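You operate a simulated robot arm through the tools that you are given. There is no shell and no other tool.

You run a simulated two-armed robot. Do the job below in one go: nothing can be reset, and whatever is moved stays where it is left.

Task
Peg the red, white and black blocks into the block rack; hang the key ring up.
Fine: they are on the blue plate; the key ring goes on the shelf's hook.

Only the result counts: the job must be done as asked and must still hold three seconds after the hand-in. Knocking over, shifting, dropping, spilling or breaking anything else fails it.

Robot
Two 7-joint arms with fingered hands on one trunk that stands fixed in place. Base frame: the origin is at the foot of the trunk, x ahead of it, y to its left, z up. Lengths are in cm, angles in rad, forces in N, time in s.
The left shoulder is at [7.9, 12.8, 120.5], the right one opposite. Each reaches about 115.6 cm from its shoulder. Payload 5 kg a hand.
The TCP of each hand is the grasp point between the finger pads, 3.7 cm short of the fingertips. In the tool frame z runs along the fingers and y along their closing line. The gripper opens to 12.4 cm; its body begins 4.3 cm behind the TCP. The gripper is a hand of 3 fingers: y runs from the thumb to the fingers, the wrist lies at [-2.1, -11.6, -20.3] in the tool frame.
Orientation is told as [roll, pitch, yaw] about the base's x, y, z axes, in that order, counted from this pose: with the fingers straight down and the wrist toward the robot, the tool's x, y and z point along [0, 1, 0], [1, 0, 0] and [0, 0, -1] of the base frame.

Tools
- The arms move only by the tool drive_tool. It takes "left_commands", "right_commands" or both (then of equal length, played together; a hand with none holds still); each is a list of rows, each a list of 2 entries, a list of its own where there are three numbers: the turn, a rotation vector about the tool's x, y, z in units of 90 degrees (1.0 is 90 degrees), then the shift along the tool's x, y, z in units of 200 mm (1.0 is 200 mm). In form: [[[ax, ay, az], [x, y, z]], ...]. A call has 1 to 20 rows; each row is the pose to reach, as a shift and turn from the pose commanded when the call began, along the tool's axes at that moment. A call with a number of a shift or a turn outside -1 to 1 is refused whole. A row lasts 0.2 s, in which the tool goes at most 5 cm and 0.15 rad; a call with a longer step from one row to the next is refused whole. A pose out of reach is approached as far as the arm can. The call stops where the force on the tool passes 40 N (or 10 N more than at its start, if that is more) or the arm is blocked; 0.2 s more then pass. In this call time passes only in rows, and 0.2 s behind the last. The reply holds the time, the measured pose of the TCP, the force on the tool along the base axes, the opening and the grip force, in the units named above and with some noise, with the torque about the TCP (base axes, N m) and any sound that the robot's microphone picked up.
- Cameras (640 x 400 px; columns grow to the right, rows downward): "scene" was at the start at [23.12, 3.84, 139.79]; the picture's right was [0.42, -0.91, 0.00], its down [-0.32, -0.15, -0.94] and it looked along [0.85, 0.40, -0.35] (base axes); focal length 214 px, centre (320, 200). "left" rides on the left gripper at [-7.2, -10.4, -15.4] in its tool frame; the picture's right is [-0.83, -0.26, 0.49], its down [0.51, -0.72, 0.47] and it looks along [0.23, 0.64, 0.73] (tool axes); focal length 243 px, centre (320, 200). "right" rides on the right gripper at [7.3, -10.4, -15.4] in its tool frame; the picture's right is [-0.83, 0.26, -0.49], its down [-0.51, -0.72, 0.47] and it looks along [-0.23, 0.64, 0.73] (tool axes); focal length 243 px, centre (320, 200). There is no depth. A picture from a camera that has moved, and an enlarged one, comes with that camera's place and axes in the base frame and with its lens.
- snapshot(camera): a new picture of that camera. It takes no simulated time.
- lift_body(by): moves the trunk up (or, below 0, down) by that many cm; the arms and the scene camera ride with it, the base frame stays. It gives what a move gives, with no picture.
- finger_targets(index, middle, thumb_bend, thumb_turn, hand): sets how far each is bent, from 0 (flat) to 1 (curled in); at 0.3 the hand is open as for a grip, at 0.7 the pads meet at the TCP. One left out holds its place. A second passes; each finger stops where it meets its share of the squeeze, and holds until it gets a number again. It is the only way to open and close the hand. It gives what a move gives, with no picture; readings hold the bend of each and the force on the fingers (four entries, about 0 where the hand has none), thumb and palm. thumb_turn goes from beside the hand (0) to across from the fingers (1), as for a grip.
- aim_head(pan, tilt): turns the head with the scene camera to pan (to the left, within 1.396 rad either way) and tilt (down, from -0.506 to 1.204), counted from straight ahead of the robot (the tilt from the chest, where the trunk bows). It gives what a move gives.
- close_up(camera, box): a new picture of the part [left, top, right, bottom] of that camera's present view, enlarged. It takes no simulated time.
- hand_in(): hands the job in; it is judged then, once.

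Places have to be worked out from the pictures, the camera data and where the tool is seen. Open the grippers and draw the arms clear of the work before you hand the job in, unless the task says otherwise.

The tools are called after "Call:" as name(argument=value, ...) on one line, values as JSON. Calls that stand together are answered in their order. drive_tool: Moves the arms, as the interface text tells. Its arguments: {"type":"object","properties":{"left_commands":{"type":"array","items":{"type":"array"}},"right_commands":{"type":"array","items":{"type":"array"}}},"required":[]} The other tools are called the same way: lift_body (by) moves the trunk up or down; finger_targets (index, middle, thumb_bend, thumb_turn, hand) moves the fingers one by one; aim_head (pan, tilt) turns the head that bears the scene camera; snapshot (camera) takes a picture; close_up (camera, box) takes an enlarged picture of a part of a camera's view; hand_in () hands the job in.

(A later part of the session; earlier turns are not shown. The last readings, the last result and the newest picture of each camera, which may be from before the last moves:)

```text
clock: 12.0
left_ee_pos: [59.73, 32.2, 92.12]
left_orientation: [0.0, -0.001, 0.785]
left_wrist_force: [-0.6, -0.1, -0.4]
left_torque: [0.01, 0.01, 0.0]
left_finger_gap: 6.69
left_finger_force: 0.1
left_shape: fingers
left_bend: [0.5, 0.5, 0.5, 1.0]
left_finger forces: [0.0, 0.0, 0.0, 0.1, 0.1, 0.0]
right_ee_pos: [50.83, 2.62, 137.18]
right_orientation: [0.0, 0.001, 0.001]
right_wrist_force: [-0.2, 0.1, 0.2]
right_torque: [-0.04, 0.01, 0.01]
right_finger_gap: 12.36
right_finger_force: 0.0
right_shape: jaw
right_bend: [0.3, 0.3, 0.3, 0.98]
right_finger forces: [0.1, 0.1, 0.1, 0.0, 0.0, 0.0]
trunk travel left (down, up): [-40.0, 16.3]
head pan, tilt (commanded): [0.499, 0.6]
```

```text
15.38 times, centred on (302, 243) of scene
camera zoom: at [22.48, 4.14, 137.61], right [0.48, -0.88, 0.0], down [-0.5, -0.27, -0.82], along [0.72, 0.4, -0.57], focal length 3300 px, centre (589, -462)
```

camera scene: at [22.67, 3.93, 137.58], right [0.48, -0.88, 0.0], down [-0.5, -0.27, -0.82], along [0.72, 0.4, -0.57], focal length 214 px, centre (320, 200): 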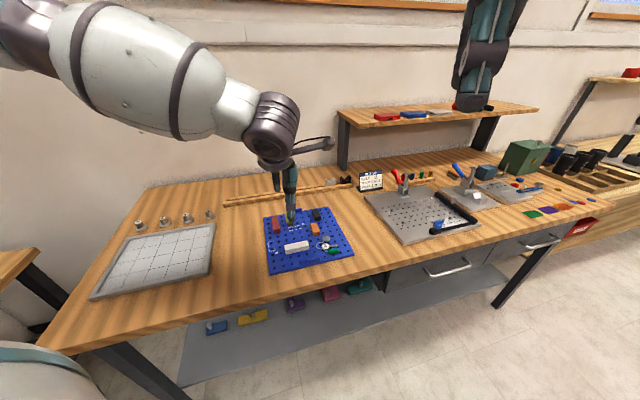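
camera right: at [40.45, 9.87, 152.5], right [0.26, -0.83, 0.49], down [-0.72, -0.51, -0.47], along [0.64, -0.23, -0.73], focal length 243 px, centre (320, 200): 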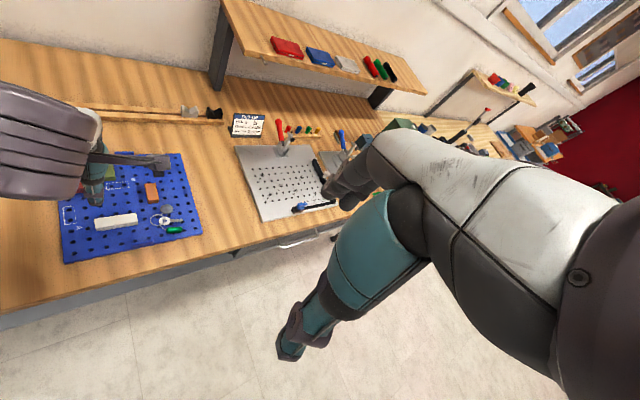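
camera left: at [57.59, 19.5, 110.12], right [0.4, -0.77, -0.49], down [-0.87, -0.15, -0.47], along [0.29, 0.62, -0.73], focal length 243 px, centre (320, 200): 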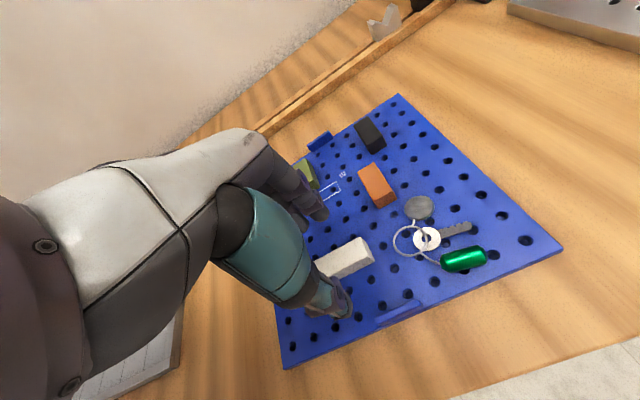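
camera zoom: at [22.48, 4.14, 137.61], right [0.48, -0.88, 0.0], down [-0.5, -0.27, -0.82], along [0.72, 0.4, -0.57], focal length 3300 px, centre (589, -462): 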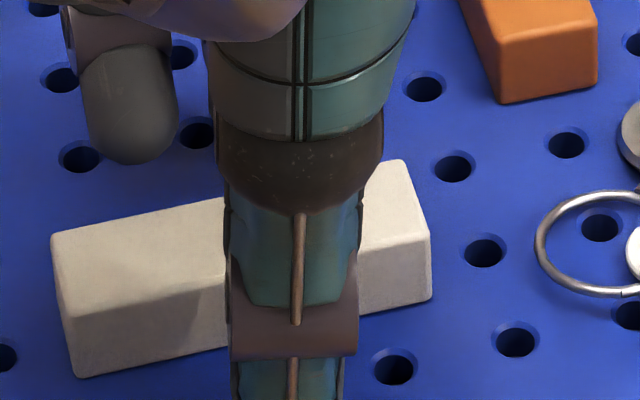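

Released, the block drops back seated: the pinch had rolled it because index and thumb tips meet it at different heights. I raise the hand and close it in free air to measure where the tips sit.

Call:
drive_tool(left_commands=[[[0, 0, 0], [0, 0, -0.1]], [[0, 0, 0], [0, 0, -0.3]], [[0, 0, 0], [0, 0, -0.5]], [[0, 0, 0], [0, 0, -0.7]]])

Call:
finger_targets(hand="left", index=0.66, middle=0.66, thumb_bend=0.66)

Call:
close_up(camera="left", box=[220, 150, 420, 310])

Call:
close_up(camera="scene", box=[260, 180, 340, 240])

```text
clock: 13.0
left_ee_pos: [59.56, 32.12, 106.66]
left_orientation: [0.001, -0.001, 0.784]
left_wrist_force: [-0.1, 0.4, 0.9]
left_torque: [-0.03, 0.01, 0.0]
left_finger_gap: 6.69
left_finger_force: 0.1
left_shape: fingers
left_bend: [0.5, 0.5, 0.5, 1.0]
left_finger forces: [0.1, 0.1, 0.0, 0.0, 0.0, 0.0]
right_ee_pos: [50.55, 2.57, 137.2]
right_orientation: [0.0, 0.0, 0.002]
right_wrist_force: [-0.1, -0.3, -0.4]
right_torque: [0.06, 0.0, -0.01]
right_finger_gap: 12.37
right_finger_force: 0.2
right_shape: jaw
right_bend: [0.3, 0.3, 0.3, 0.98]
right_finger forces: [0.1, 0.0, 0.1, 0.1, 0.0, 0.1]
trunk travel left (down, up): [-40.0, 16.3]
head pan, tilt (commanded): [0.499, 0.6]
```

```text
clock: 14.0
left_ee_pos: [59.67, 32.22, 106.57]
left_orientation: [-0.001, 0.0, 0.785]
left_wrist_force: [-0.9, -0.8, 0.4]
left_torque: [-0.05, 0.05, -0.02]
left_finger_gap: 1.9
left_finger_force: 0.1
left_shape: fingers
left_bend: [0.66, 0.66, 0.66, 1.0]
left_finger forces: [0.0, 0.0, 0.1, 0.0, 0.0, 0.1]
right_ee_pos: [50.71, 2.7, 137.11]
right_orientation: [-0.001, 0.0, 0.003]
right_wrist_force: [0.3, 0.3, -0.4]
right_torque: [-0.02, 0.0, 0.01]
right_finger_gap: 12.38
right_finger_force: 0.1
right_shape: jaw
right_bend: [0.3, 0.3, 0.3, 0.98]
right_finger forces: [0.1, 0.0, 0.0, 0.1, 0.0, 0.0]
trunk travel left (down, up): [-40.0, 16.3]
head pan, tilt (commanded): [0.499, 0.6]
```

```text
2.50 times, centred on (320, 230) of left
camera zoom: at [57.32, 19.6, 121.93], right [0.4, -0.77, -0.49], down [-0.87, -0.15, -0.47], along [0.29, 0.62, -0.73], focal length 606 px, centre (320, 125)
```

zoom: 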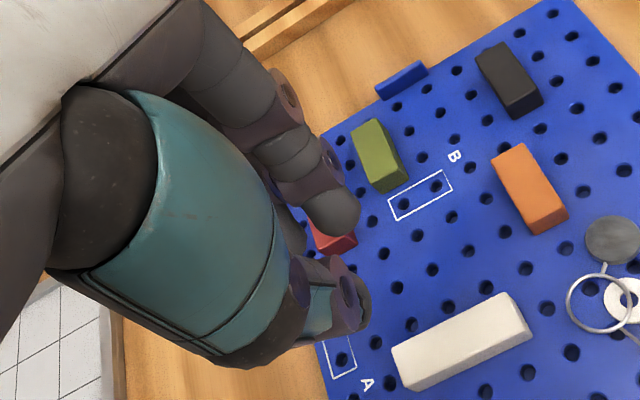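

```text
6.67 times, centred on (300, 210) of scene
camera zoom: at [22.45, 4.12, 137.62], right [0.48, -0.88, 0.0], down [-0.5, -0.27, -0.83], along [0.72, 0.4, -0.56], focal length 1430 px, centre (453, 133)
```

zoom: 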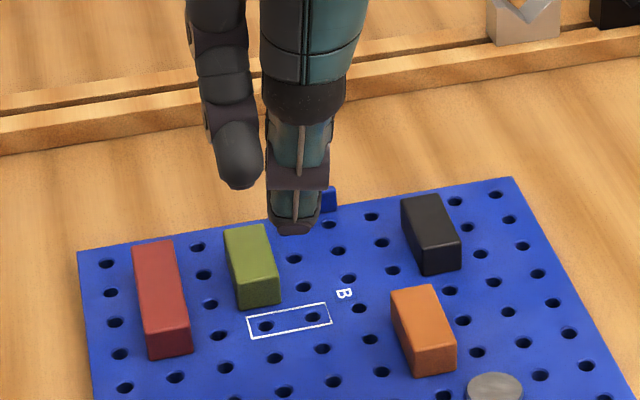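

Tips are all ≈3.7 cm below TCP at this bend, and the block is only ≈1.75 cm tall, so the first grip was too high. I open to a narrower pre-grip and descend deeper, stepping down until the tips just touch the plate.

Call:
finger_targets(hand="left", index=0.56, middle=0.56, thumb_bend=0.56)

Call:
drive_tool(left_commands=[[[0, 0, 0], [-0.003, 0.01, 0.2]], [[0, 0, 0], [-0.003, 0.01, 0.4]], [[0, 0, 0], [-0.003, 0.01, 0.6]], [[0, 0, 0], [-0.003, 0.01, 0.72]]])

Call:
close_up(camera="left", box=[260, 180, 400, 290])

Call:
close_up(camera="scene", box=[275, 220, 335, 265])

```text
clock: 15.0
left_ee_pos: [59.75, 32.11, 106.63]
left_orientation: [0.001, 0.0, 0.784]
left_wrist_force: [0.1, 0.6, 0.7]
left_torque: [-0.02, 0.03, 0.0]
left_finger_gap: 4.84
left_finger_force: 0.0
left_shape: fingers
left_bend: [0.56, 0.56, 0.56, 1.0]
left_finger forces: [0.0, 0.0, 0.0, 0.0, 0.0, 0.1]
right_ee_pos: [50.75, 2.68, 137.11]
right_orientation: [0.001, 0.0, 0.002]
right_wrist_force: [1.2, 0.8, 0.9]
right_torque: [-0.01, 0.04, -0.01]
right_finger_gap: 12.38
right_finger_force: 0.0
right_shape: jaw
right_bend: [0.3, 0.3, 0.3, 0.98]
right_finger forces: [0.0, 0.1, 0.0, 0.1, 0.0, 0.0]
trunk travel left (down, up): [-40.0, 16.3]
head pan, tilt (commanded): [0.499, 0.6]
```

```text
clock: 16.0
left_ee_pos: [59.88, 32.07, 91.93]
left_orientation: [0.001, -0.001, 0.784]
left_wrist_force: [0.2, -0.6, -0.1]
left_torque: [0.0, 0.05, 0.01]
left_finger_gap: 4.82
left_finger_force: 0.0
left_shape: fingers
left_bend: [0.56, 0.56, 0.56, 1.0]
left_finger forces: [0.0, 0.1, 0.1, 0.0, 0.0, 0.0]
right_ee_pos: [50.94, 2.69, 137.17]
right_orientation: [0.001, -0.001, 0.001]
right_wrist_force: [0.3, 0.8, 0.5]
right_torque: [-0.02, 0.03, 0.01]
right_finger_gap: 12.34
right_finger_force: 0.2
right_shape: jaw
right_bend: [0.3, 0.3, 0.3, 0.98]
right_finger forces: [0.1, 0.0, 0.0, 0.1, 0.0, 0.0]
trunk travel left (down, up): [-40.0, 16.3]
head pan, tilt (commanded): [0.499, 0.6]
```

```text
3.64 times, centred on (330, 235) of left
camera zoom: at [57.47, 19.42, 107.19], right [0.4, -0.77, -0.49], down [-0.87, -0.15, -0.47], along [0.29, 0.62, -0.73], focal length 882 px, centre (284, 73)
```

zoom: 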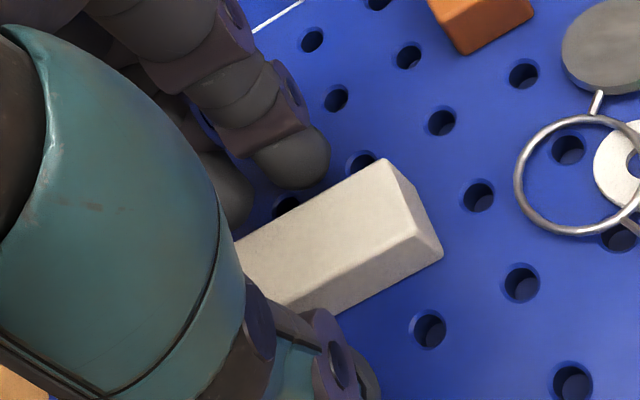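

```text
8.89 times, centred on (305, 242) of scene
camera zoom: at [22.56, 4.15, 137.59], right [0.48, -0.88, 0.0], down [-0.5, -0.27, -0.82], along [0.72, 0.4, -0.57], focal length 1906 px, centre (453, -178)
```

zoom: 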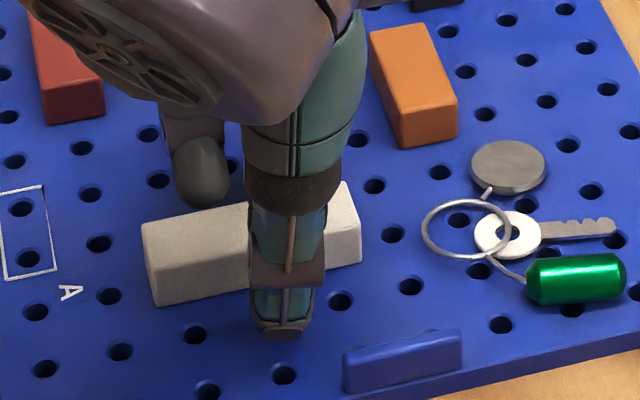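

Position looks right. I ease down a further 3 mm in small steps and read the force.

Call:
drive_tool(left_commands=[[[0, 0, 0], [0, 0, 0.005]], [[0, 0, 0], [0, 0, 0.01]], [[0, 0, 0], [0, 0, 0.015]]])

```text
clock: 16.8
left_ee_pos: [59.91, 32.09, 91.55]
left_orientation: [0.001, 0.0, 0.785]
left_wrist_force: [0.3, 0.0, -0.2]
left_torque: [0.0, 0.02, 0.02]
left_finger_gap: 4.86
left_finger_force: 0.1
left_shape: fingers
left_bend: [0.56, 0.56, 0.56, 1.0]
left_finger forces: [0.0, 0.0, 0.0, 0.0, 0.0, 0.0]
right_ee_pos: [50.85, 2.61, 137.16]
right_orientation: [0.001, 0.0, -0.001]
right_wrist_force: [-1.1, 0.0, 0.6]
right_torque: [-0.01, 0.0, 0.01]
right_finger_gap: 12.36
right_finger_force: 0.1
right_shape: jaw
right_bend: [0.3, 0.3, 0.3, 0.98]
right_finger forces: [0.1, 0.0, 0.0, 0.0, 0.1, 0.0]
trunk travel left (down, up): [-40.0, 16.3]
head pan, tilt (commanded): [0.499, 0.6]
```

No contact yet at z≈91.5; I ease down another 3 mm.

Call:
drive_tool(left_commands=[[[0, 0, 0], [0, 0, 0.005]], [[0, 0, 0], [0, 0, 0.01]], [[0, 0, 0], [0, 0, 0.015]]])

```text
clock: 17.6
left_ee_pos: [59.99, 32.42, 91.44]
left_orientation: [-0.001, 0.0, 0.785]
left_wrist_force: [-0.6, -0.3, 0.4]
left_torque: [0.02, -0.01, 0.02]
left_finger_gap: 4.81
left_finger_force: 0.0
left_shape: fingers
left_bend: [0.56, 0.56, 0.56, 1.0]
left_finger forces: [0.0, 0.0, 0.0, 0.0, 0.0, 0.0]
right_ee_pos: [50.75, 2.67, 137.09]
right_orientation: [0.0, 0.001, 0.001]
right_wrist_force: [-0.1, 1.2, 0.4]
right_torque: [0.01, -0.02, 0.01]
right_finger_gap: 12.37
right_finger_force: 0.1
right_shape: jaw
right_bend: [0.3, 0.3, 0.3, 0.98]
right_finger forces: [0.0, 0.0, 0.1, 0.0, 0.0, 0.0]
trunk travel left (down, up): [-40.0, 16.3]
head pan, tilt (commanded): [0.499, 0.6]
```

Still no contact at z≈91.3; another 3 mm down.

Call:
drive_tool(left_commands=[[[0, 0, 0], [0, 0, 0.005]], [[0, 0, 0], [0, 0, 0.01]], [[0, 0, 0], [0, 0, 0.015]]])

Call:
close_up(camera="scene", box=[275, 220, 335, 265])

```text
clock: 18.4
left_ee_pos: [60.05, 32.23, 91.15]
left_orientation: [-0.002, -0.004, 0.784]
left_wrist_force: [1.1, 3.8, 13.1]
left_torque: [0.47, -0.2, 0.03]
left_finger_gap: 4.88
left_finger_force: 6.5
left_shape: fingers
left_bend: [0.56, 0.55, 0.56, 1.0]
left_finger forces: [1.1, 11.9, 0.1, 0.0, 0.1, 0.1]
right_ee_pos: [50.58, 2.67, 137.22]
right_orientation: [-0.001, 0.0, 0.002]
right_wrist_force: [-0.2, 0.3, -0.8]
right_torque: [-0.01, -0.02, -0.01]
right_finger_gap: 12.37
right_finger_force: 0.0
right_shape: jaw
right_bend: [0.3, 0.3, 0.3, 0.98]
right_finger forces: [0.0, 0.0, 0.0, 0.0, 0.1, 0.0]
trunk travel left (down, up): [-40.0, 16.3]
head pan, tilt (commanded): [0.499, 0.6]
```

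```text
8.89 times, centred on (305, 242) of scene
camera zoom: at [22.33, 4.1, 137.65], right [0.48, -0.88, 0.0], down [-0.5, -0.27, -0.83], along [0.72, 0.4, -0.56], focal length 1906 px, centre (453, -178)
```

zoom: 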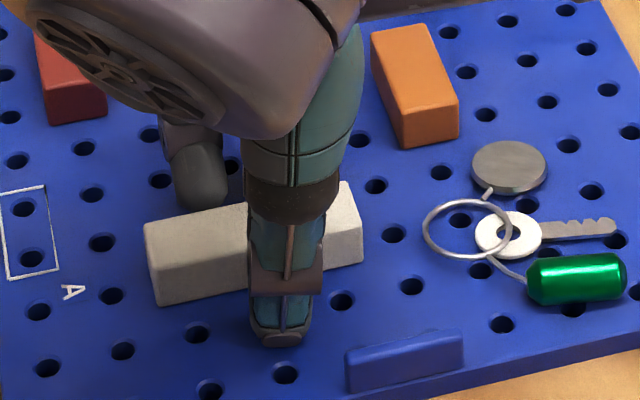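

The middle fingertip just touches the plate (plate top ≈87.4). I raise 3 mm and close.

Call:
drive_tool(left_commands=[[[0, 0, 0], [0, 0, -0.008]], [[0, 0, 0], [0, 0, -0.015]]])

Call:
finger_targets(hand="left", index=0.72, middle=0.72, thumb_bend=0.72)

Call:
close_up(camera="left", box=[260, 180, 400, 290])

Call:
close_up(camera="scene", box=[275, 220, 335, 265])

```text
clock: 19.0
left_ee_pos: [59.9, 32.2, 91.44]
left_orientation: [-0.001, 0.002, 0.786]
left_wrist_force: [0.3, 1.0, 0.1]
left_torque: [-0.03, 0.02, 0.01]
left_finger_gap: 4.89
left_finger_force: 0.0
left_shape: fingers
left_bend: [0.56, 0.56, 0.56, 1.0]
left_finger forces: [0.1, 0.0, 0.0, 0.1, 0.0, 0.0]
right_ee_pos: [50.77, 2.73, 137.14]
right_orientation: [-0.001, 0.0, 0.003]
right_wrist_force: [0.6, 0.4, 0.2]
right_torque: [0.01, -0.06, -0.02]
right_finger_gap: 12.35
right_finger_force: 0.0
right_shape: jaw
right_bend: [0.3, 0.3, 0.3, 0.98]
right_finger forces: [0.1, 0.0, 0.0, 0.0, 0.0, 0.0]
trunk travel left (down, up): [-40.0, 16.3]
head pan, tilt (commanded): [0.499, 0.6]
```

```text
clock: 20.0
left_ee_pos: [59.92, 32.23, 91.38]
left_orientation: [-0.001, 0.0, 0.784]
left_wrist_force: [1.8, 1.8, -0.8]
left_torque: [0.07, -0.07, 0.0]
left_finger_gap: 2.42
left_finger_force: 16.2
left_shape: fingers
left_bend: [0.71, 0.66, 0.64, 1.0]
left_finger forces: [9.0, 7.8, 0.0, 0.1, 14.5, 0.0]
right_ee_pos: [50.85, 2.72, 137.21]
right_orientation: [0.002, 0.0, 0.001]
right_wrist_force: [-0.1, -0.2, 0.0]
right_torque: [0.03, 0.01, 0.02]
right_finger_gap: 12.35
right_finger_force: 0.0
right_shape: jaw
right_bend: [0.3, 0.3, 0.3, 0.98]
right_finger forces: [0.1, 0.0, 0.1, 0.0, 0.0, 0.0]
trunk travel left (down, up): [-40.0, 16.3]
head pan, tilt (commanded): [0.499, 0.6]
```

```text
3.64 times, centred on (330, 235) of left
camera zoom: at [57.6, 19.69, 106.82], right [0.4, -0.77, -0.49], down [-0.87, -0.15, -0.47], along [0.29, 0.62, -0.73], focal length 882 px, centre (284, 73)
```

zoom: 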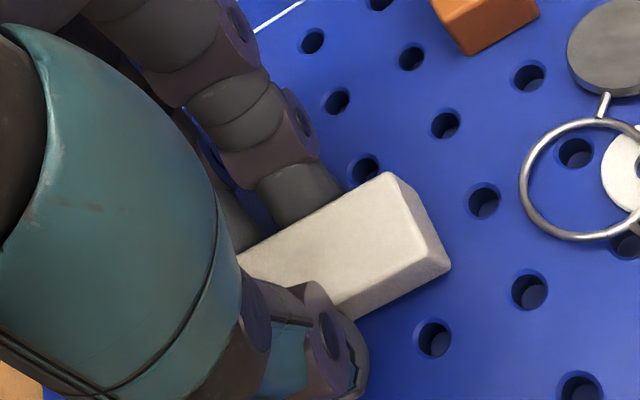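

```text
8.89 times, centred on (305, 242) of scene
camera zoom: at [22.47, 4.15, 137.61], right [0.48, -0.88, 0.0], down [-0.5, -0.27, -0.82], along [0.72, 0.4, -0.57], focal length 1906 px, centre (453, -178)
```

zoom: 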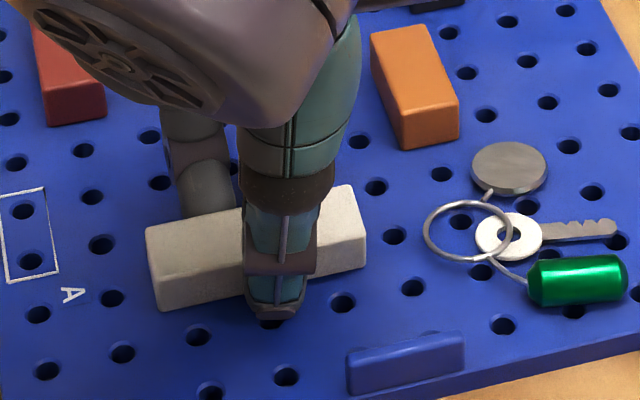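

Good grip now: all three digits share load and the block is flat. I lift straight up and check it comes with the hand.

Call:
drive_tool(left_commands=[[[0, 0, 0], [0, 0, -0.025]], [[0, 0, 0], [0, 0, -0.05]], [[0, 0, 0], [0, 0, -0.1]], [[0, 0, 0], [0, 0, -0.2]], [[0, 0, 0], [0, 0, -0.3]], [[0, 0, 0], [0, 0, -0.4]]])

Call:
snapshot(camera="left")

Call:
close_up(camera="scene", box=[260, 190, 350, 260])

Call:
close_up(camera="left", box=[260, 180, 400, 290])

```text
clock: 21.4
left_ee_pos: [59.78, 32.23, 99.58]
left_orientation: [-0.002, -0.001, 0.786]
left_wrist_force: [-0.1, 0.4, -0.7]
left_torque: [0.0, -0.01, 0.0]
left_finger_gap: 2.46
left_finger_force: 14.9
left_shape: fingers
left_bend: [0.71, 0.66, 0.64, 1.0]
left_finger forces: [8.2, 6.8, 0.0, 0.1, 15.0, 0.0]
right_ee_pos: [50.66, 2.65, 137.19]
right_orientation: [-0.001, 0.001, 0.001]
right_wrist_force: [-0.2, 1.2, 0.1]
right_torque: [-0.01, -0.02, 0.01]
right_finger_gap: 12.35
right_finger_force: 0.0
right_shape: jaw
right_bend: [0.3, 0.3, 0.3, 0.98]
right_finger forces: [0.0, 0.0, 0.1, 0.1, 0.1, 0.0]
trunk travel left (down, up): [-40.0, 16.3]
head pan, tilt (commanded): [0.499, 0.6]
```

```text
taken
camera left: at [57.34, 19.69, 114.95], right [0.4, -0.77, -0.49], down [-0.87, -0.15, -0.47], along [0.29, 0.62, -0.73], focal length 243 px, centre (320, 200)
```

left: 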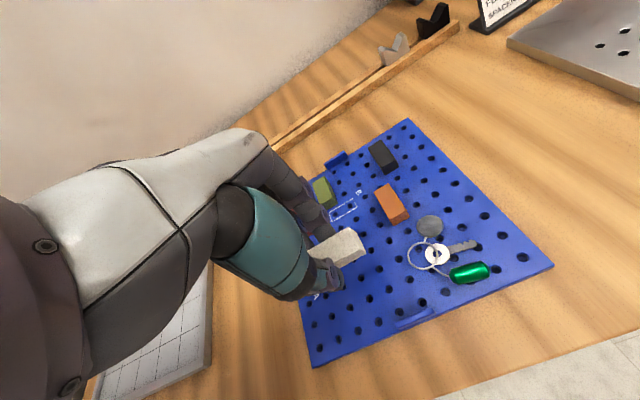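

```text
5.71 times, centred on (305, 225) of scene
camera zoom: at [22.4, 4.09, 137.63], right [0.48, -0.88, 0.0], down [-0.5, -0.27, -0.83], along [0.72, 0.4, -0.56], focal length 1226 px, centre (406, 57)
```

zoom: 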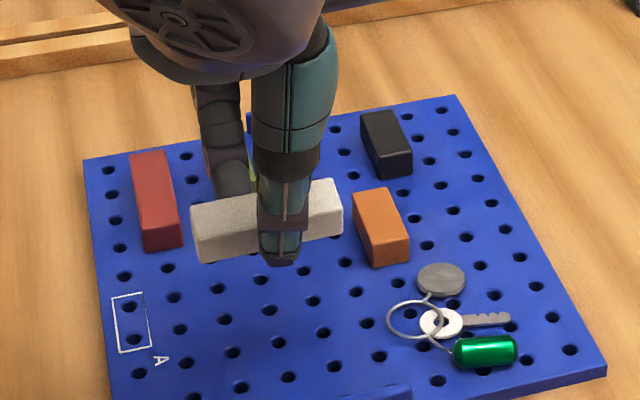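

```text
3.64 times, centred on (330, 235) of left
camera zoom: at [57.34, 19.69, 114.95], right [0.4, -0.77, -0.49], down [-0.87, -0.15, -0.47], along [0.29, 0.62, -0.73], focal length 882 px, centre (284, 73)
```

zoom: 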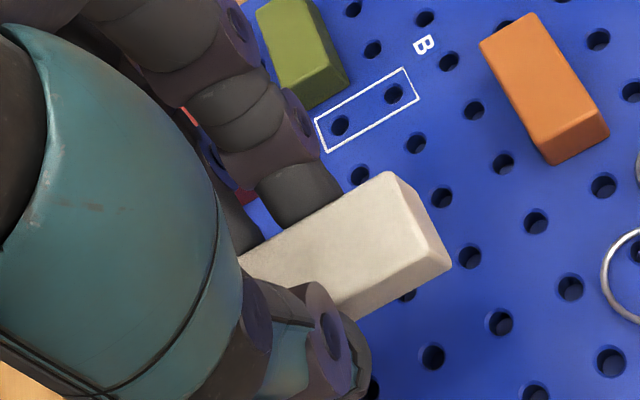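

The white block is lifted cleanly. I zoom in to look for pins on its underside.

Call:
close_up(camera="scene", box=[283, 212, 318, 238])

Call:
close_up(camera="left", box=[310, 220, 374, 268])

```text
15.38 times, centred on (300, 225) of scene
camera zoom: at [22.4, 4.09, 137.63], right [0.48, -0.88, 0.0], down [-0.5, -0.27, -0.83], along [0.72, 0.4, -0.56], focal length 3300 px, centre (620, -185)
```

zoom: 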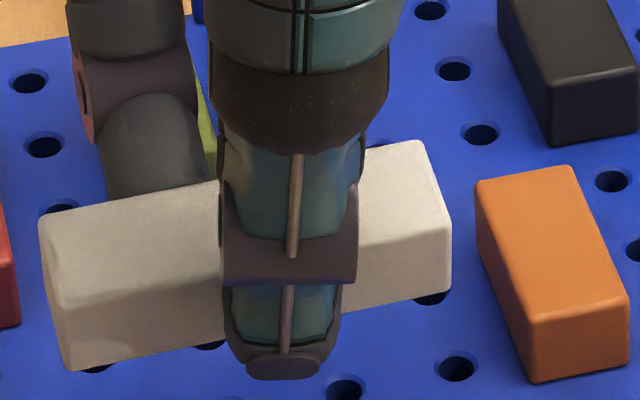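

```text
8.33 times, centred on (342, 244) of left
camera zoom: at [57.34, 19.69, 114.95], right [0.4, -0.77, -0.49], down [-0.87, -0.15, -0.47], along [0.29, 0.62, -0.73], focal length 2022 px, centre (137, -167)
```

zoom: 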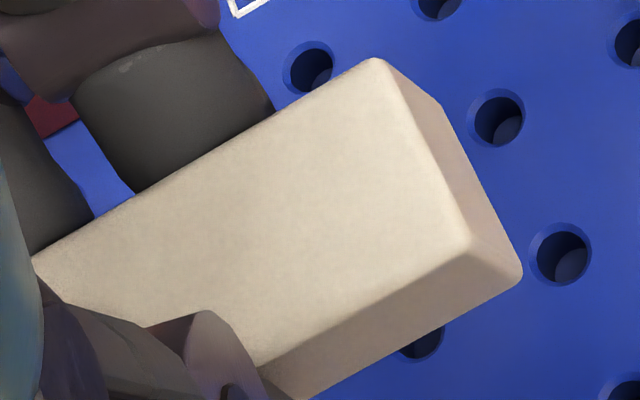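

I need to see the peg layout, so I raise the block to head height and tilt it so its underside faces the scene camera.

Call:
drive_tool(left_commands=[[[0, 0, 0], [0, 0, -0.2]], [[0, 0, 0], [0, 0, -0.4]], [[0, 0, 0], [0, 0, -0.6]], [[0, 0, 0], [0, 0, -0.8]], [[0, 0, 0], [0, 0, -1.0]]])

Call:
drive_tool(left_commands=[[[0.08, 0, 0], [0, 0, -0.1]], [[0.16, 0, 0], [0, 0, -0.2]], [[0.24, 0, 0], [0, 0, -0.3]], [[0.32, 0, 0], [0, 0, -0.4]], [[0.4, 0, 0], [0, 0, -0.5]]])

Call:
snapshot(camera="scene")

```text
clock: 22.6
left_ee_pos: [60.03, 32.24, 119.5]
left_orientation: [0.0, -0.001, 0.787]
left_wrist_force: [-0.3, -0.4, -0.5]
left_torque: [-0.01, -0.04, -0.01]
left_finger_gap: 2.46
left_finger_force: 15.1
left_shape: fingers
left_bend: [0.71, 0.66, 0.64, 1.0]
left_finger forces: [8.1, 6.8, 0.1, 0.1, 15.1, 0.1]
right_ee_pos: [50.59, 2.67, 137.27]
right_orientation: [0.0, 0.0, 0.003]
right_wrist_force: [0.1, 0.3, 0.1]
right_torque: [0.02, -0.01, 0.01]
right_finger_gap: 12.35
right_finger_force: 0.0
right_shape: jaw
right_bend: [0.3, 0.3, 0.3, 0.98]
right_finger forces: [0.1, 0.1, 0.0, 0.0, 0.0, 0.1]
trunk travel left (down, up): [-40.0, 16.3]
head pan, tilt (commanded): [0.499, 0.6]
```

```text
clock: 23.8
left_ee_pos: [60.03, 32.29, 129.53]
left_orientation: [0.0, 0.632, 0.785]
left_wrist_force: [-0.3, -0.2, -0.7]
left_torque: [0.0, 0.03, 0.02]
left_finger_gap: 2.45
left_finger_force: 15.1
left_shape: fingers
left_bend: [0.71, 0.66, 0.64, 1.0]
left_finger forces: [8.1, 6.8, 0.0, 0.0, 14.7, 0.0]
right_ee_pos: [50.9, 2.8, 137.01]
right_orientation: [0.0, 0.002, 0.003]
right_wrist_force: [0.1, 0.0, -0.6]
right_torque: [0.03, 0.01, 0.02]
right_finger_gap: 12.35
right_finger_force: 0.0
right_shape: jaw
right_bend: [0.3, 0.3, 0.3, 0.98]
right_finger forces: [0.0, 0.0, 0.0, 0.0, 0.0, 0.1]
trunk travel left (down, up): [-40.0, 16.3]
head pan, tilt (commanded): [0.499, 0.6]
```

```text
taken
camera scene: at [22.49, 4.14, 137.61], right [0.48, -0.88, 0.0], down [-0.5, -0.27, -0.82], along [0.72, 0.4, -0.57], focal length 214 px, centre (320, 200)
```

scene: 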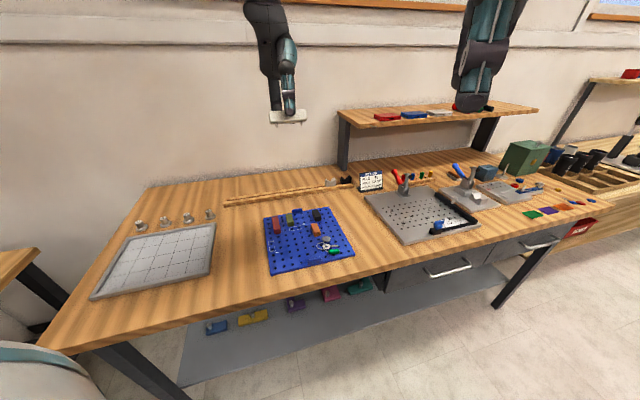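

The block's underside now faces the camera; I zoom in on it, and use the clear view to see plate and rack.

Call:
close_up(camera="scene", box=[258, 90, 322, 138])

Call:
close_up(camera="scene", box=[255, 200, 365, 280])

Call:
close_up(camera="scene", box=[215, 170, 365, 215])

```text
8.33 times, centred on (290, 114) of scene
camera zoom: at [22.49, 4.14, 137.61], right [0.48, -0.88, 0.0], down [-0.5, -0.27, -0.82], along [0.72, 0.4, -0.57], focal length 1787 px, centre (570, 917)
```

zoom: 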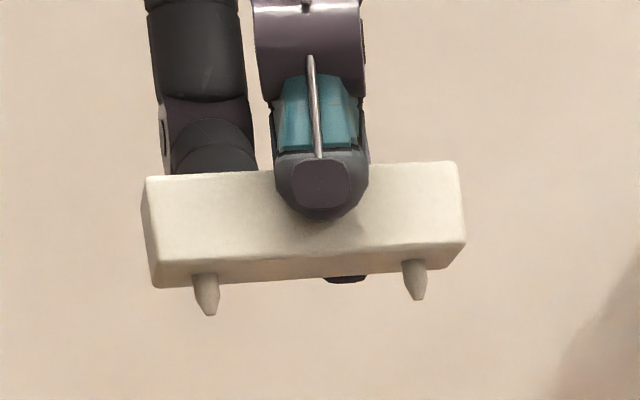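

```text
5.00 times, centred on (310, 240) of scene
camera zoom: at [22.49, 4.14, 137.61], right [0.48, -0.88, 0.0], down [-0.5, -0.27, -0.82], along [0.72, 0.4, -0.57], focal length 1072 px, centre (370, 0)
```

zoom: 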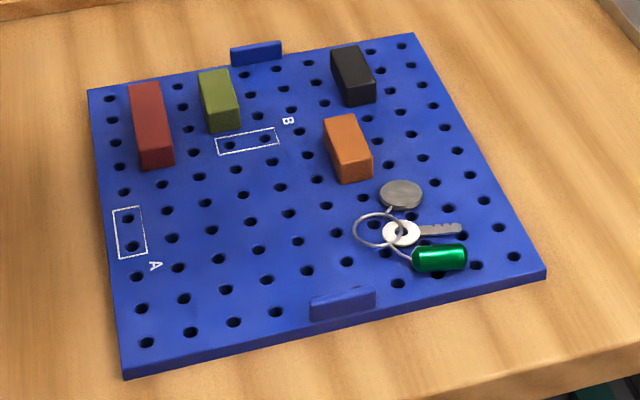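

```text
4.27 times, centred on (290, 192) of scene
camera zoom: at [22.49, 4.14, 137.61], right [0.48, -0.88, 0.0], down [-0.5, -0.27, -0.82], along [0.72, 0.4, -0.57], focal length 915 px, centre (448, 232)
```

zoom: 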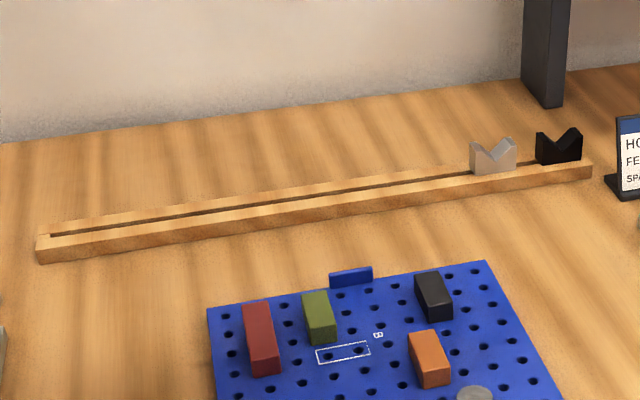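

The underside shows two tapered pins 5 cm apart, ≈0.6 cm thick and ≈1 cm long — they fit the rail's groove. I level the hand again and carry the white block over the left part of the rack (slot estimated at (72.7,64.2)).

Call:
drive_tool(left_commands=[[[-0.08, 0, 0], [0, 0, 0]], [[-0.16, 0, 0], [0, 0, 0]], [[-0.24, 0, 0], [0, 0, 0]], [[-0.32, 0, 0], [0, 0, 0]], [[-0.4, 0, 0], [0, 0, 0]]])

Call:
drive_tool(left_commands=[[[0, 0, 0], [0.085, 0.2, 0.05]], [[0, 0, 0], [0.17, 0.4, 0.1]], [[0, 0, 0], [0.255, 0.6, 0.15]], [[0, 0, 0], [0.34, 0.79, 0.2]]])

Call:
drive_tool(left_commands=[[[0, 0, 0], [0.068, 0.15, 0.17]], [[0, 0, 0], [0.136, 0.3, 0.34]], [[0, 0, 0], [0.204, 0.45, 0.51]], [[0, 0, 0], [0.272, 0.6, 0.68]], [[0, 0, 0], [0.34, 0.75, 0.85]], [[0, 0, 0], [0.34, 0.79, 1.0]]])

Call:
snapshot(camera="left")

Call:
snapshot(camera="scene")

```text
clock: 25.0
left_ee_pos: [59.96, 32.21, 129.52]
left_orientation: [0.0, -0.003, 0.784]
left_wrist_force: [0.1, 0.7, -0.6]
left_torque: [0.01, -0.05, 0.0]
left_finger_gap: 2.42
left_finger_force: 14.5
left_shape: fingers
left_bend: [0.71, 0.66, 0.64, 1.0]
left_finger forces: [8.0, 6.8, 0.1, 0.0, 14.9, 0.0]
right_ee_pos: [50.6, 2.43, 137.17]
right_orientation: [-0.001, 0.0, 0.003]
right_wrist_force: [-1.1, 0.3, 0.6]
right_torque: [0.02, 0.01, -0.01]
right_finger_gap: 12.34
right_finger_force: 0.0
right_shape: jaw
right_bend: [0.3, 0.3, 0.3, 0.98]
right_finger forces: [0.1, 0.0, 0.0, 0.0, 0.0, 0.0]
trunk travel left (down, up): [-40.0, 16.3]
head pan, tilt (commanded): [0.499, 0.6]
```

```text
clock: 26.0
left_ee_pos: [66.36, 48.69, 125.48]
left_orientation: [-0.002, 0.002, 0.786]
left_wrist_force: [0.7, 1.4, 0.2]
left_torque: [-0.07, 0.01, -0.05]
left_finger_gap: 2.41
left_finger_force: 15.1
left_shape: fingers
left_bend: [0.71, 0.66, 0.64, 1.0]
left_finger forces: [8.0, 6.8, 0.0, 0.1, 14.7, 0.1]
right_ee_pos: [50.7, 2.94, 137.04]
right_orientation: [-0.004, 0.0, 0.003]
right_wrist_force: [0.3, 0.1, -0.5]
right_torque: [-0.02, -0.01, -0.01]
right_finger_gap: 12.33
right_finger_force: 0.1
right_shape: jaw
right_bend: [0.3, 0.3, 0.3, 0.98]
right_finger forces: [0.1, 0.0, 0.0, 0.1, 0.1, 0.0]
trunk travel left (down, up): [-40.0, 16.3]
head pan, tilt (commanded): [0.499, 0.6]
```

```text
clock: 27.4
left_ee_pos: [72.83, 64.13, 105.46]
left_orientation: [0.0, 0.001, 0.786]
left_wrist_force: [0.0, -0.1, 0.0]
left_torque: [0.02, -0.02, -0.01]
left_finger_gap: 2.41
left_finger_force: 14.7
left_shape: fingers
left_bend: [0.71, 0.67, 0.64, 1.0]
left_finger forces: [7.9, 6.7, 0.0, 0.0, 14.7, 0.0]
right_ee_pos: [50.82, 2.81, 137.16]
right_orientation: [0.001, 0.0, 0.002]
right_wrist_force: [0.4, 0.0, -0.2]
right_torque: [0.02, 0.0, 0.03]
right_finger_gap: 12.38
right_finger_force: 0.1
right_shape: jaw
right_bend: [0.3, 0.3, 0.3, 0.98]
right_finger forces: [0.0, 0.0, 0.0, 0.1, 0.0, 0.1]
trunk travel left (down, up): [-40.0, 16.3]
head pan, tilt (commanded): [0.499, 0.6]
```

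```text
taken
camera left: at [70.44, 51.59, 120.81], right [0.4, -0.77, -0.49], down [-0.87, -0.15, -0.47], along [0.29, 0.62, -0.73], focal length 243 px, centre (320, 200)
```

left: 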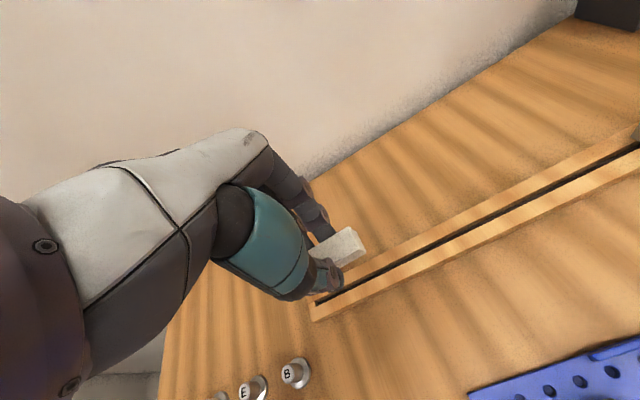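

```text
taken
camera scene: at [22.52, 4.1, 137.61], right [0.48, -0.88, 0.0], down [-0.5, -0.27, -0.82], along [0.72, 0.4, -0.57], focal length 214 px, centre (320, 200)
```

scene: 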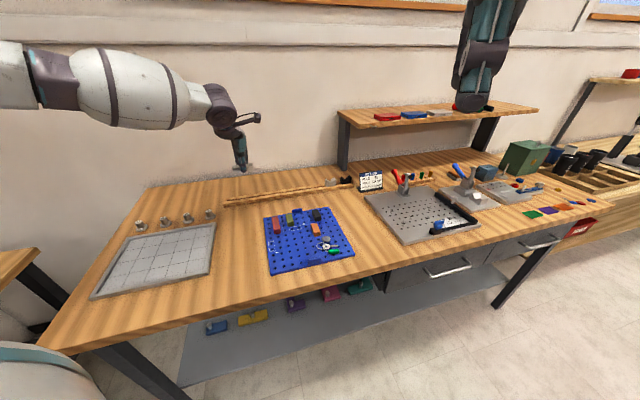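

The rack's groove is clearly visible from the left camera. I zoom in to measure the slot line and rack edges.

Call:
close_up(camera="left", box=[300, 210, 460, 330])

Call:
close_up(camera="left", box=[480, 120, 640, 240])

Call:
close_up(camera="scene", box=[215, 140, 305, 215])

```text
3.33 times, centred on (380, 270) of left
camera zoom: at [70.44, 51.59, 120.81], right [0.4, -0.77, -0.49], down [-0.87, -0.15, -0.47], along [0.29, 0.62, -0.73], focal length 809 px, centre (120, -33)
```

zoom: 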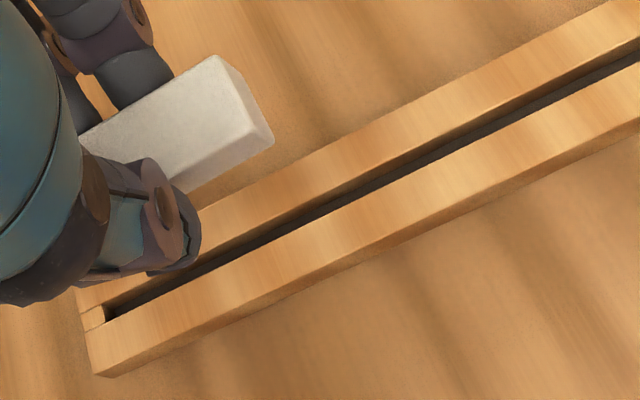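

```text
3.33 times, centred on (560, 180) of left
camera zoom: at [70.44, 51.59, 120.81], right [0.4, -0.77, -0.49], down [-0.87, -0.15, -0.47], along [0.29, 0.62, -0.73], focal length 809 px, centre (-480, 267)
```

zoom: 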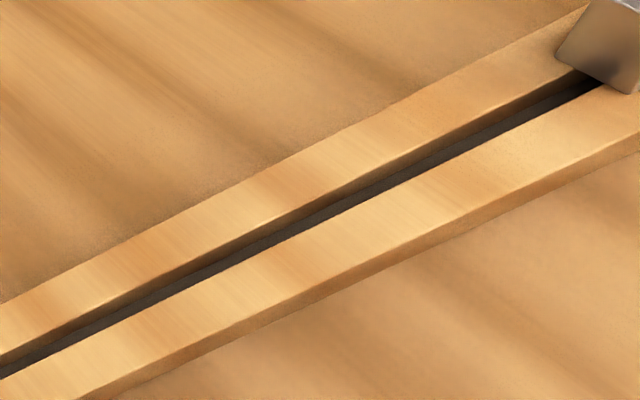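

```text
5.33 times, centred on (260, 178) of scene
camera zoom: at [22.52, 4.1, 137.61], right [0.48, -0.88, 0.0], down [-0.5, -0.27, -0.82], along [0.72, 0.4, -0.57], focal length 1144 px, centre (640, 320)
```

zoom: 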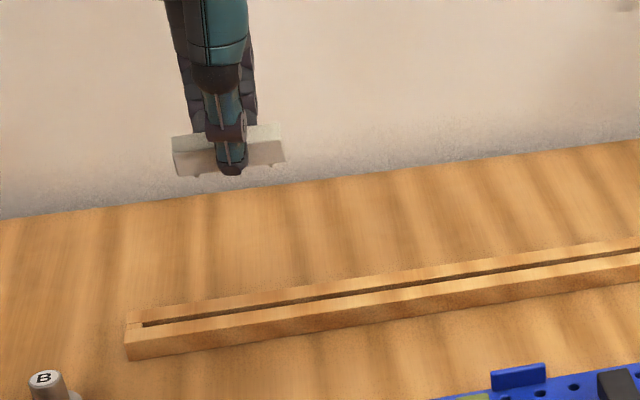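

I zoom tighter onto the slot to get its lips precisely.

Call:
close_up(camera="left", box=[385, 235, 433, 271])

Call:
close_up(camera="left", box=[310, 275, 358, 311])

Call:
close_up(camera="left", box=[545, 165, 593, 201])

Call:
close_up(camera="scene", box=[222, 190, 262, 215])

```text
11.11 times, centred on (409, 253) of left
camera zoom: at [70.44, 51.59, 120.81], right [0.4, -0.77, -0.49], down [-0.87, -0.15, -0.47], along [0.29, 0.62, -0.73], focal length 2696 px, centre (-669, -389)
```

zoom: 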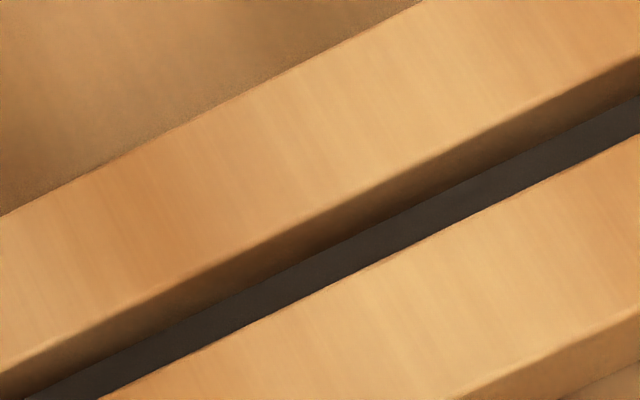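

```text
11.11 times, centred on (334, 293) of left
camera zoom: at [70.44, 51.59, 120.81], right [0.4, -0.77, -0.49], down [-0.87, -0.15, -0.47], along [0.29, 0.62, -0.73], focal length 2696 px, centre (164, -833)
```

zoom: 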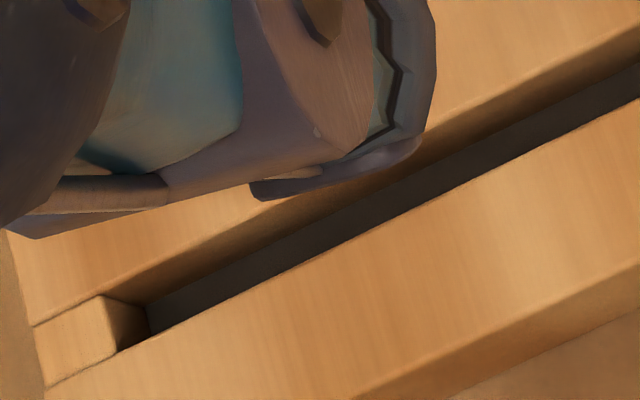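

```text
11.11 times, centred on (569, 183) of left
camera zoom: at [70.44, 51.59, 120.81], right [0.4, -0.77, -0.49], down [-0.87, -0.15, -0.47], along [0.29, 0.62, -0.73], focal length 2696 px, centre (-2447, 389)
```

zoom: 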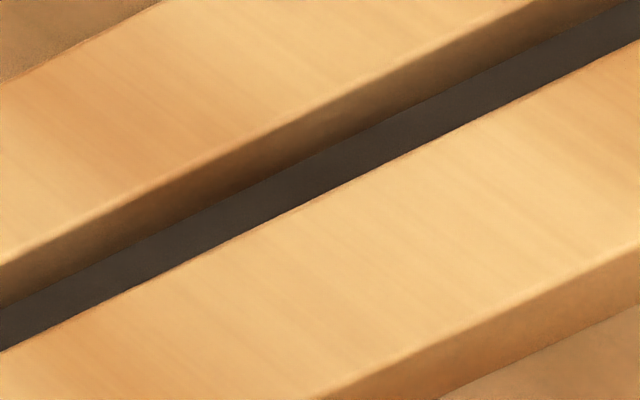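

```text
16.00 times, centred on (242, 202) of scene
camera zoom: at [22.52, 4.1, 137.61], right [0.48, -0.88, 0.0], down [-0.5, -0.27, -0.82], along [0.72, 0.4, -0.57], focal length 3432 px, centre (1568, 160)
```

zoom: 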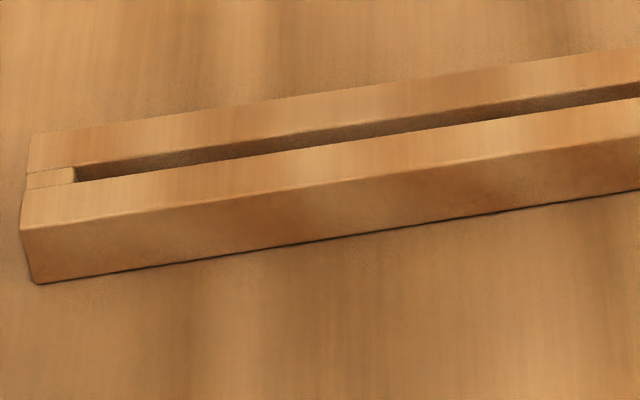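

Triangulated: rack top z≈88.2, slot centre line at (x+y)/√2≈98.2, slot ≈0.8 cm wide; pins lie at tool y≈−0.22. I shift 1.75 cm away from me and lower to hover ~1 cm above touch, then re-measure.

Call:
drive_tool(left_commands=[[[0, 0, 0], [0, 0.044, 0.1]], [[0, 0, 0], [0, 0.0875, 0.25]], [[0, 0, 0], [0, 0.0875, 0.41]], [[0, 0, 0], [0, 0.0875, 0.56]]])

Call:
close_up(camera="left", box=[300, 190, 460, 310])

Call:
close_up(camera="left", box=[345, 220, 409, 268])

Call:
close_up(camera="scene", box=[222, 165, 278, 207])

```text
clock: 28.4
left_ee_pos: [74.09, 65.55, 94.06]
left_orientation: [-0.001, 0.001, 0.785]
left_wrist_force: [0.3, 0.3, -0.6]
left_torque: [-0.03, -0.01, 0.01]
left_finger_gap: 2.43
left_finger_force: 14.8
left_shape: fingers
left_bend: [0.71, 0.67, 0.64, 1.0]
left_finger forces: [8.0, 6.7, 0.1, 0.0, 14.6, 0.0]
right_ee_pos: [50.93, 2.82, 137.06]
right_orientation: [-0.001, 0.001, 0.002]
right_wrist_force: [0.4, -1.4, -0.3]
right_torque: [0.01, 0.04, 0.0]
right_finger_gap: 12.34
right_finger_force: 0.1
right_shape: jaw
right_bend: [0.3, 0.3, 0.3, 0.98]
right_finger forces: [0.1, 0.0, 0.0, 0.0, 0.0, 0.0]
trunk travel left (down, up): [-40.0, 16.3]
head pan, tilt (commanded): [0.499, 0.6]
```

```text
3.33 times, centred on (380, 250) of left
camera zoom: at [71.72, 52.98, 109.38], right [0.4, -0.77, -0.49], down [-0.87, -0.15, -0.47], along [0.29, 0.62, -0.73], focal length 809 px, centre (120, 33)
```

zoom: 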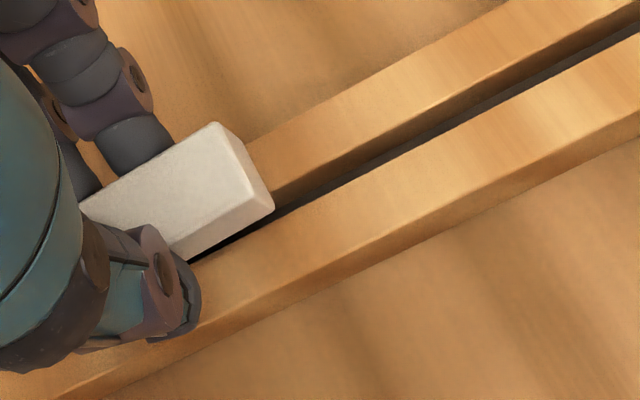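

```text
8.33 times, centred on (377, 244) of left
camera zoom: at [71.72, 52.98, 109.38], right [0.4, -0.77, -0.49], down [-0.87, -0.15, -0.47], along [0.29, 0.62, -0.73], focal length 2022 px, centre (-155, -167)
```

zoom: 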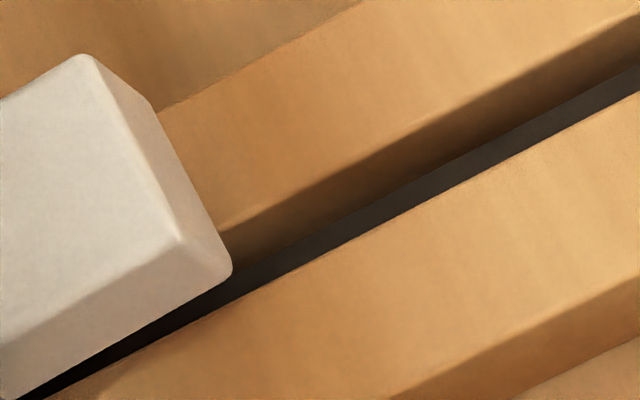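

```text
9.52 times, centred on (250, 186) of scene
camera zoom: at [22.57, 4.21, 137.59], right [0.48, -0.88, 0.0], down [-0.5, -0.27, -0.82], along [0.72, 0.39, -0.57], focal length 2043 px, centre (987, 333)
```

zoom: 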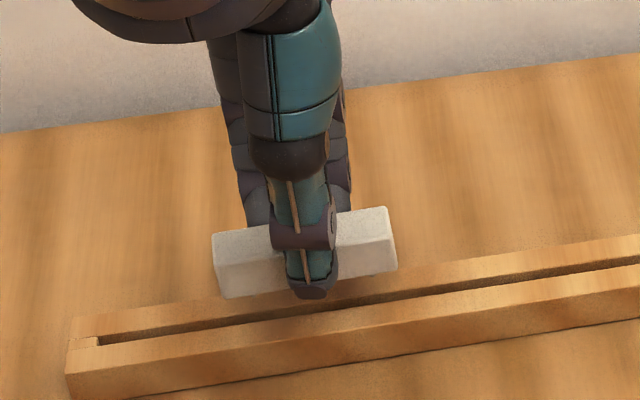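

Measured: slot centre sits 0.15 cm nearer than the pin line. I correct by −0.15 cm and lower gently by 1.2 cm, watching force.

Call:
drive_tool(left_commands=[[[0, 0, 0], [0, -0.0075, 0]], [[0, 0, 0], [0, -0.0075, 0.01]], [[0, 0, 0], [0, -0.0075, 0.02]], [[0, 0, 0], [0, -0.0075, 0.03]], [[0, 0, 0], [0, -0.0075, 0.04]], [[0, 0, 0], [0, -0.0075, 0.05]], [[0, 0, 0], [0, -0.0075, 0.06]]])

Call:
close_up(camera="left", box=[300, 190, 460, 310])

Call:
close_up(camera="scene", box=[222, 165, 278, 207])

```text
clock: 30.0
left_ee_pos: [73.83, 65.26, 92.96]
left_orientation: [0.0, 0.0, 0.785]
left_wrist_force: [-0.5, 0.8, -0.7]
left_torque: [-0.01, 0.01, 0.01]
left_finger_gap: 2.42
left_finger_force: 14.4
left_shape: fingers
left_bend: [0.71, 0.67, 0.64, 1.0]
left_finger forces: [7.9, 6.8, 0.0, 0.0, 14.8, 0.1]
right_ee_pos: [50.77, 2.72, 137.06]
right_orientation: [0.0, 0.0, 0.001]
right_wrist_force: [0.4, 0.1, 0.7]
right_torque: [0.02, 0.0, 0.01]
right_finger_gap: 12.36
right_finger_force: 0.1
right_shape: jaw
right_bend: [0.3, 0.3, 0.3, 0.98]
right_finger forces: [0.0, 0.0, 0.0, 0.0, 0.1, 0.0]
trunk travel left (down, up): [-40.0, 16.3]
head pan, tilt (commanded): [0.499, 0.6]
```

```text
3.33 times, centred on (380, 250) of left
camera zoom: at [71.5, 52.78, 108.32], right [0.4, -0.77, -0.49], down [-0.87, -0.15, -0.47], along [0.29, 0.62, -0.73], focal length 809 px, centre (120, 33)
```

zoom: 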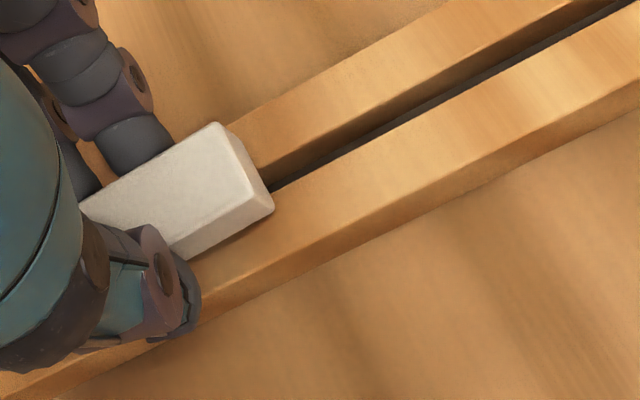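

```text
9.52 times, centred on (250, 186) of scene
camera zoom: at [22.46, 4.13, 137.61], right [0.48, -0.88, 0.0], down [-0.5, -0.27, -0.83], along [0.72, 0.4, -0.56], focal length 2043 px, centre (987, 333)
```

zoom: 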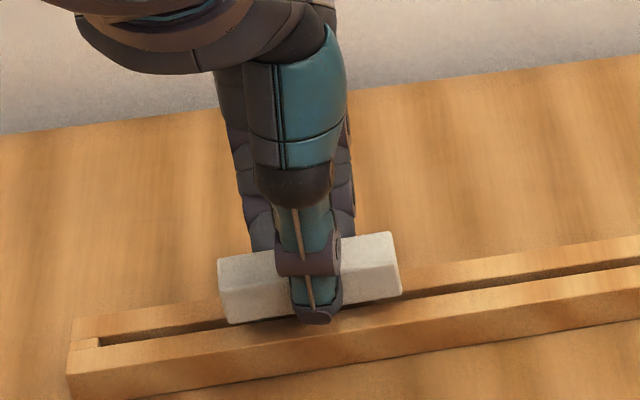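

No contact force at z≈92.9; I continue down 4 mm.

Call:
drive_tool(left_commands=[[[0, 0, 0], [0, 0, 0.007]], [[0, 0, 0], [0, 0, 0.014]], [[0, 0, 0], [0, 0, 0.02]]])

Call:
close_up(camera="left", box=[335, 210, 399, 258])

Call:
close_up(camera="scene", box=[235, 180, 267, 204])

```text
clock: 30.8
left_ee_pos: [73.86, 65.3, 92.79]
left_orientation: [-0.001, -0.002, 0.787]
left_wrist_force: [4.5, 2.9, 9.9]
left_torque: [0.16, -0.12, -0.03]
left_finger_gap: 2.39
left_finger_force: 17.1
left_shape: fingers
left_bend: [0.71, 0.66, 0.64, 1.0]
left_finger forces: [9.3, 10.8, 0.0, 0.0, 14.2, 0.0]
right_ee_pos: [50.71, 2.65, 137.21]
right_orientation: [0.0, 0.0, 0.002]
right_wrist_force: [-0.2, 0.2, -0.6]
right_torque: [0.02, 0.0, -0.01]
right_finger_gap: 12.36
right_finger_force: 0.0
right_shape: jaw
right_bend: [0.3, 0.3, 0.3, 0.98]
right_finger forces: [0.1, 0.0, 0.1, 0.0, 0.1, 0.0]
trunk travel left (down, up): [-40.0, 16.3]
head pan, tilt (commanded): [0.499, 0.6]
```

```text
8.33 times, centred on (367, 234) of left
camera zoom: at [71.47, 52.66, 108.04], right [0.4, -0.77, -0.49], down [-0.87, -0.15, -0.47], along [0.29, 0.62, -0.73], focal length 2022 px, centre (-72, -83)
```

zoom: 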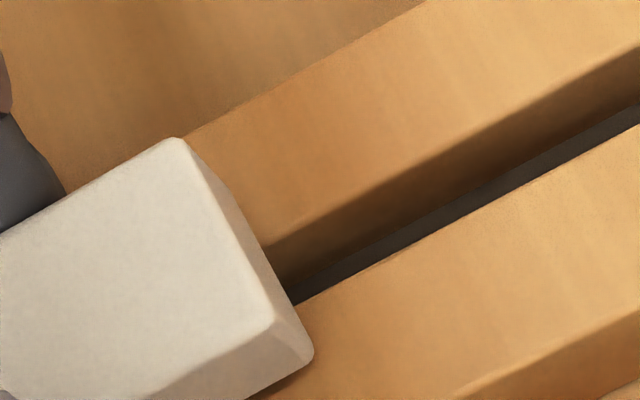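

```text
16.00 times, centred on (251, 192) of scene
camera zoom: at [22.4, 4.06, 137.64], right [0.48, -0.88, 0.0], down [-0.5, -0.27, -0.83], along [0.72, 0.4, -0.56], focal length 3432 px, centre (1424, 328)
```

zoom: 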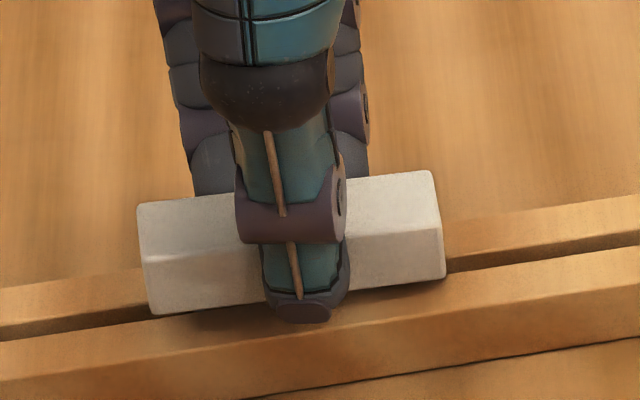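

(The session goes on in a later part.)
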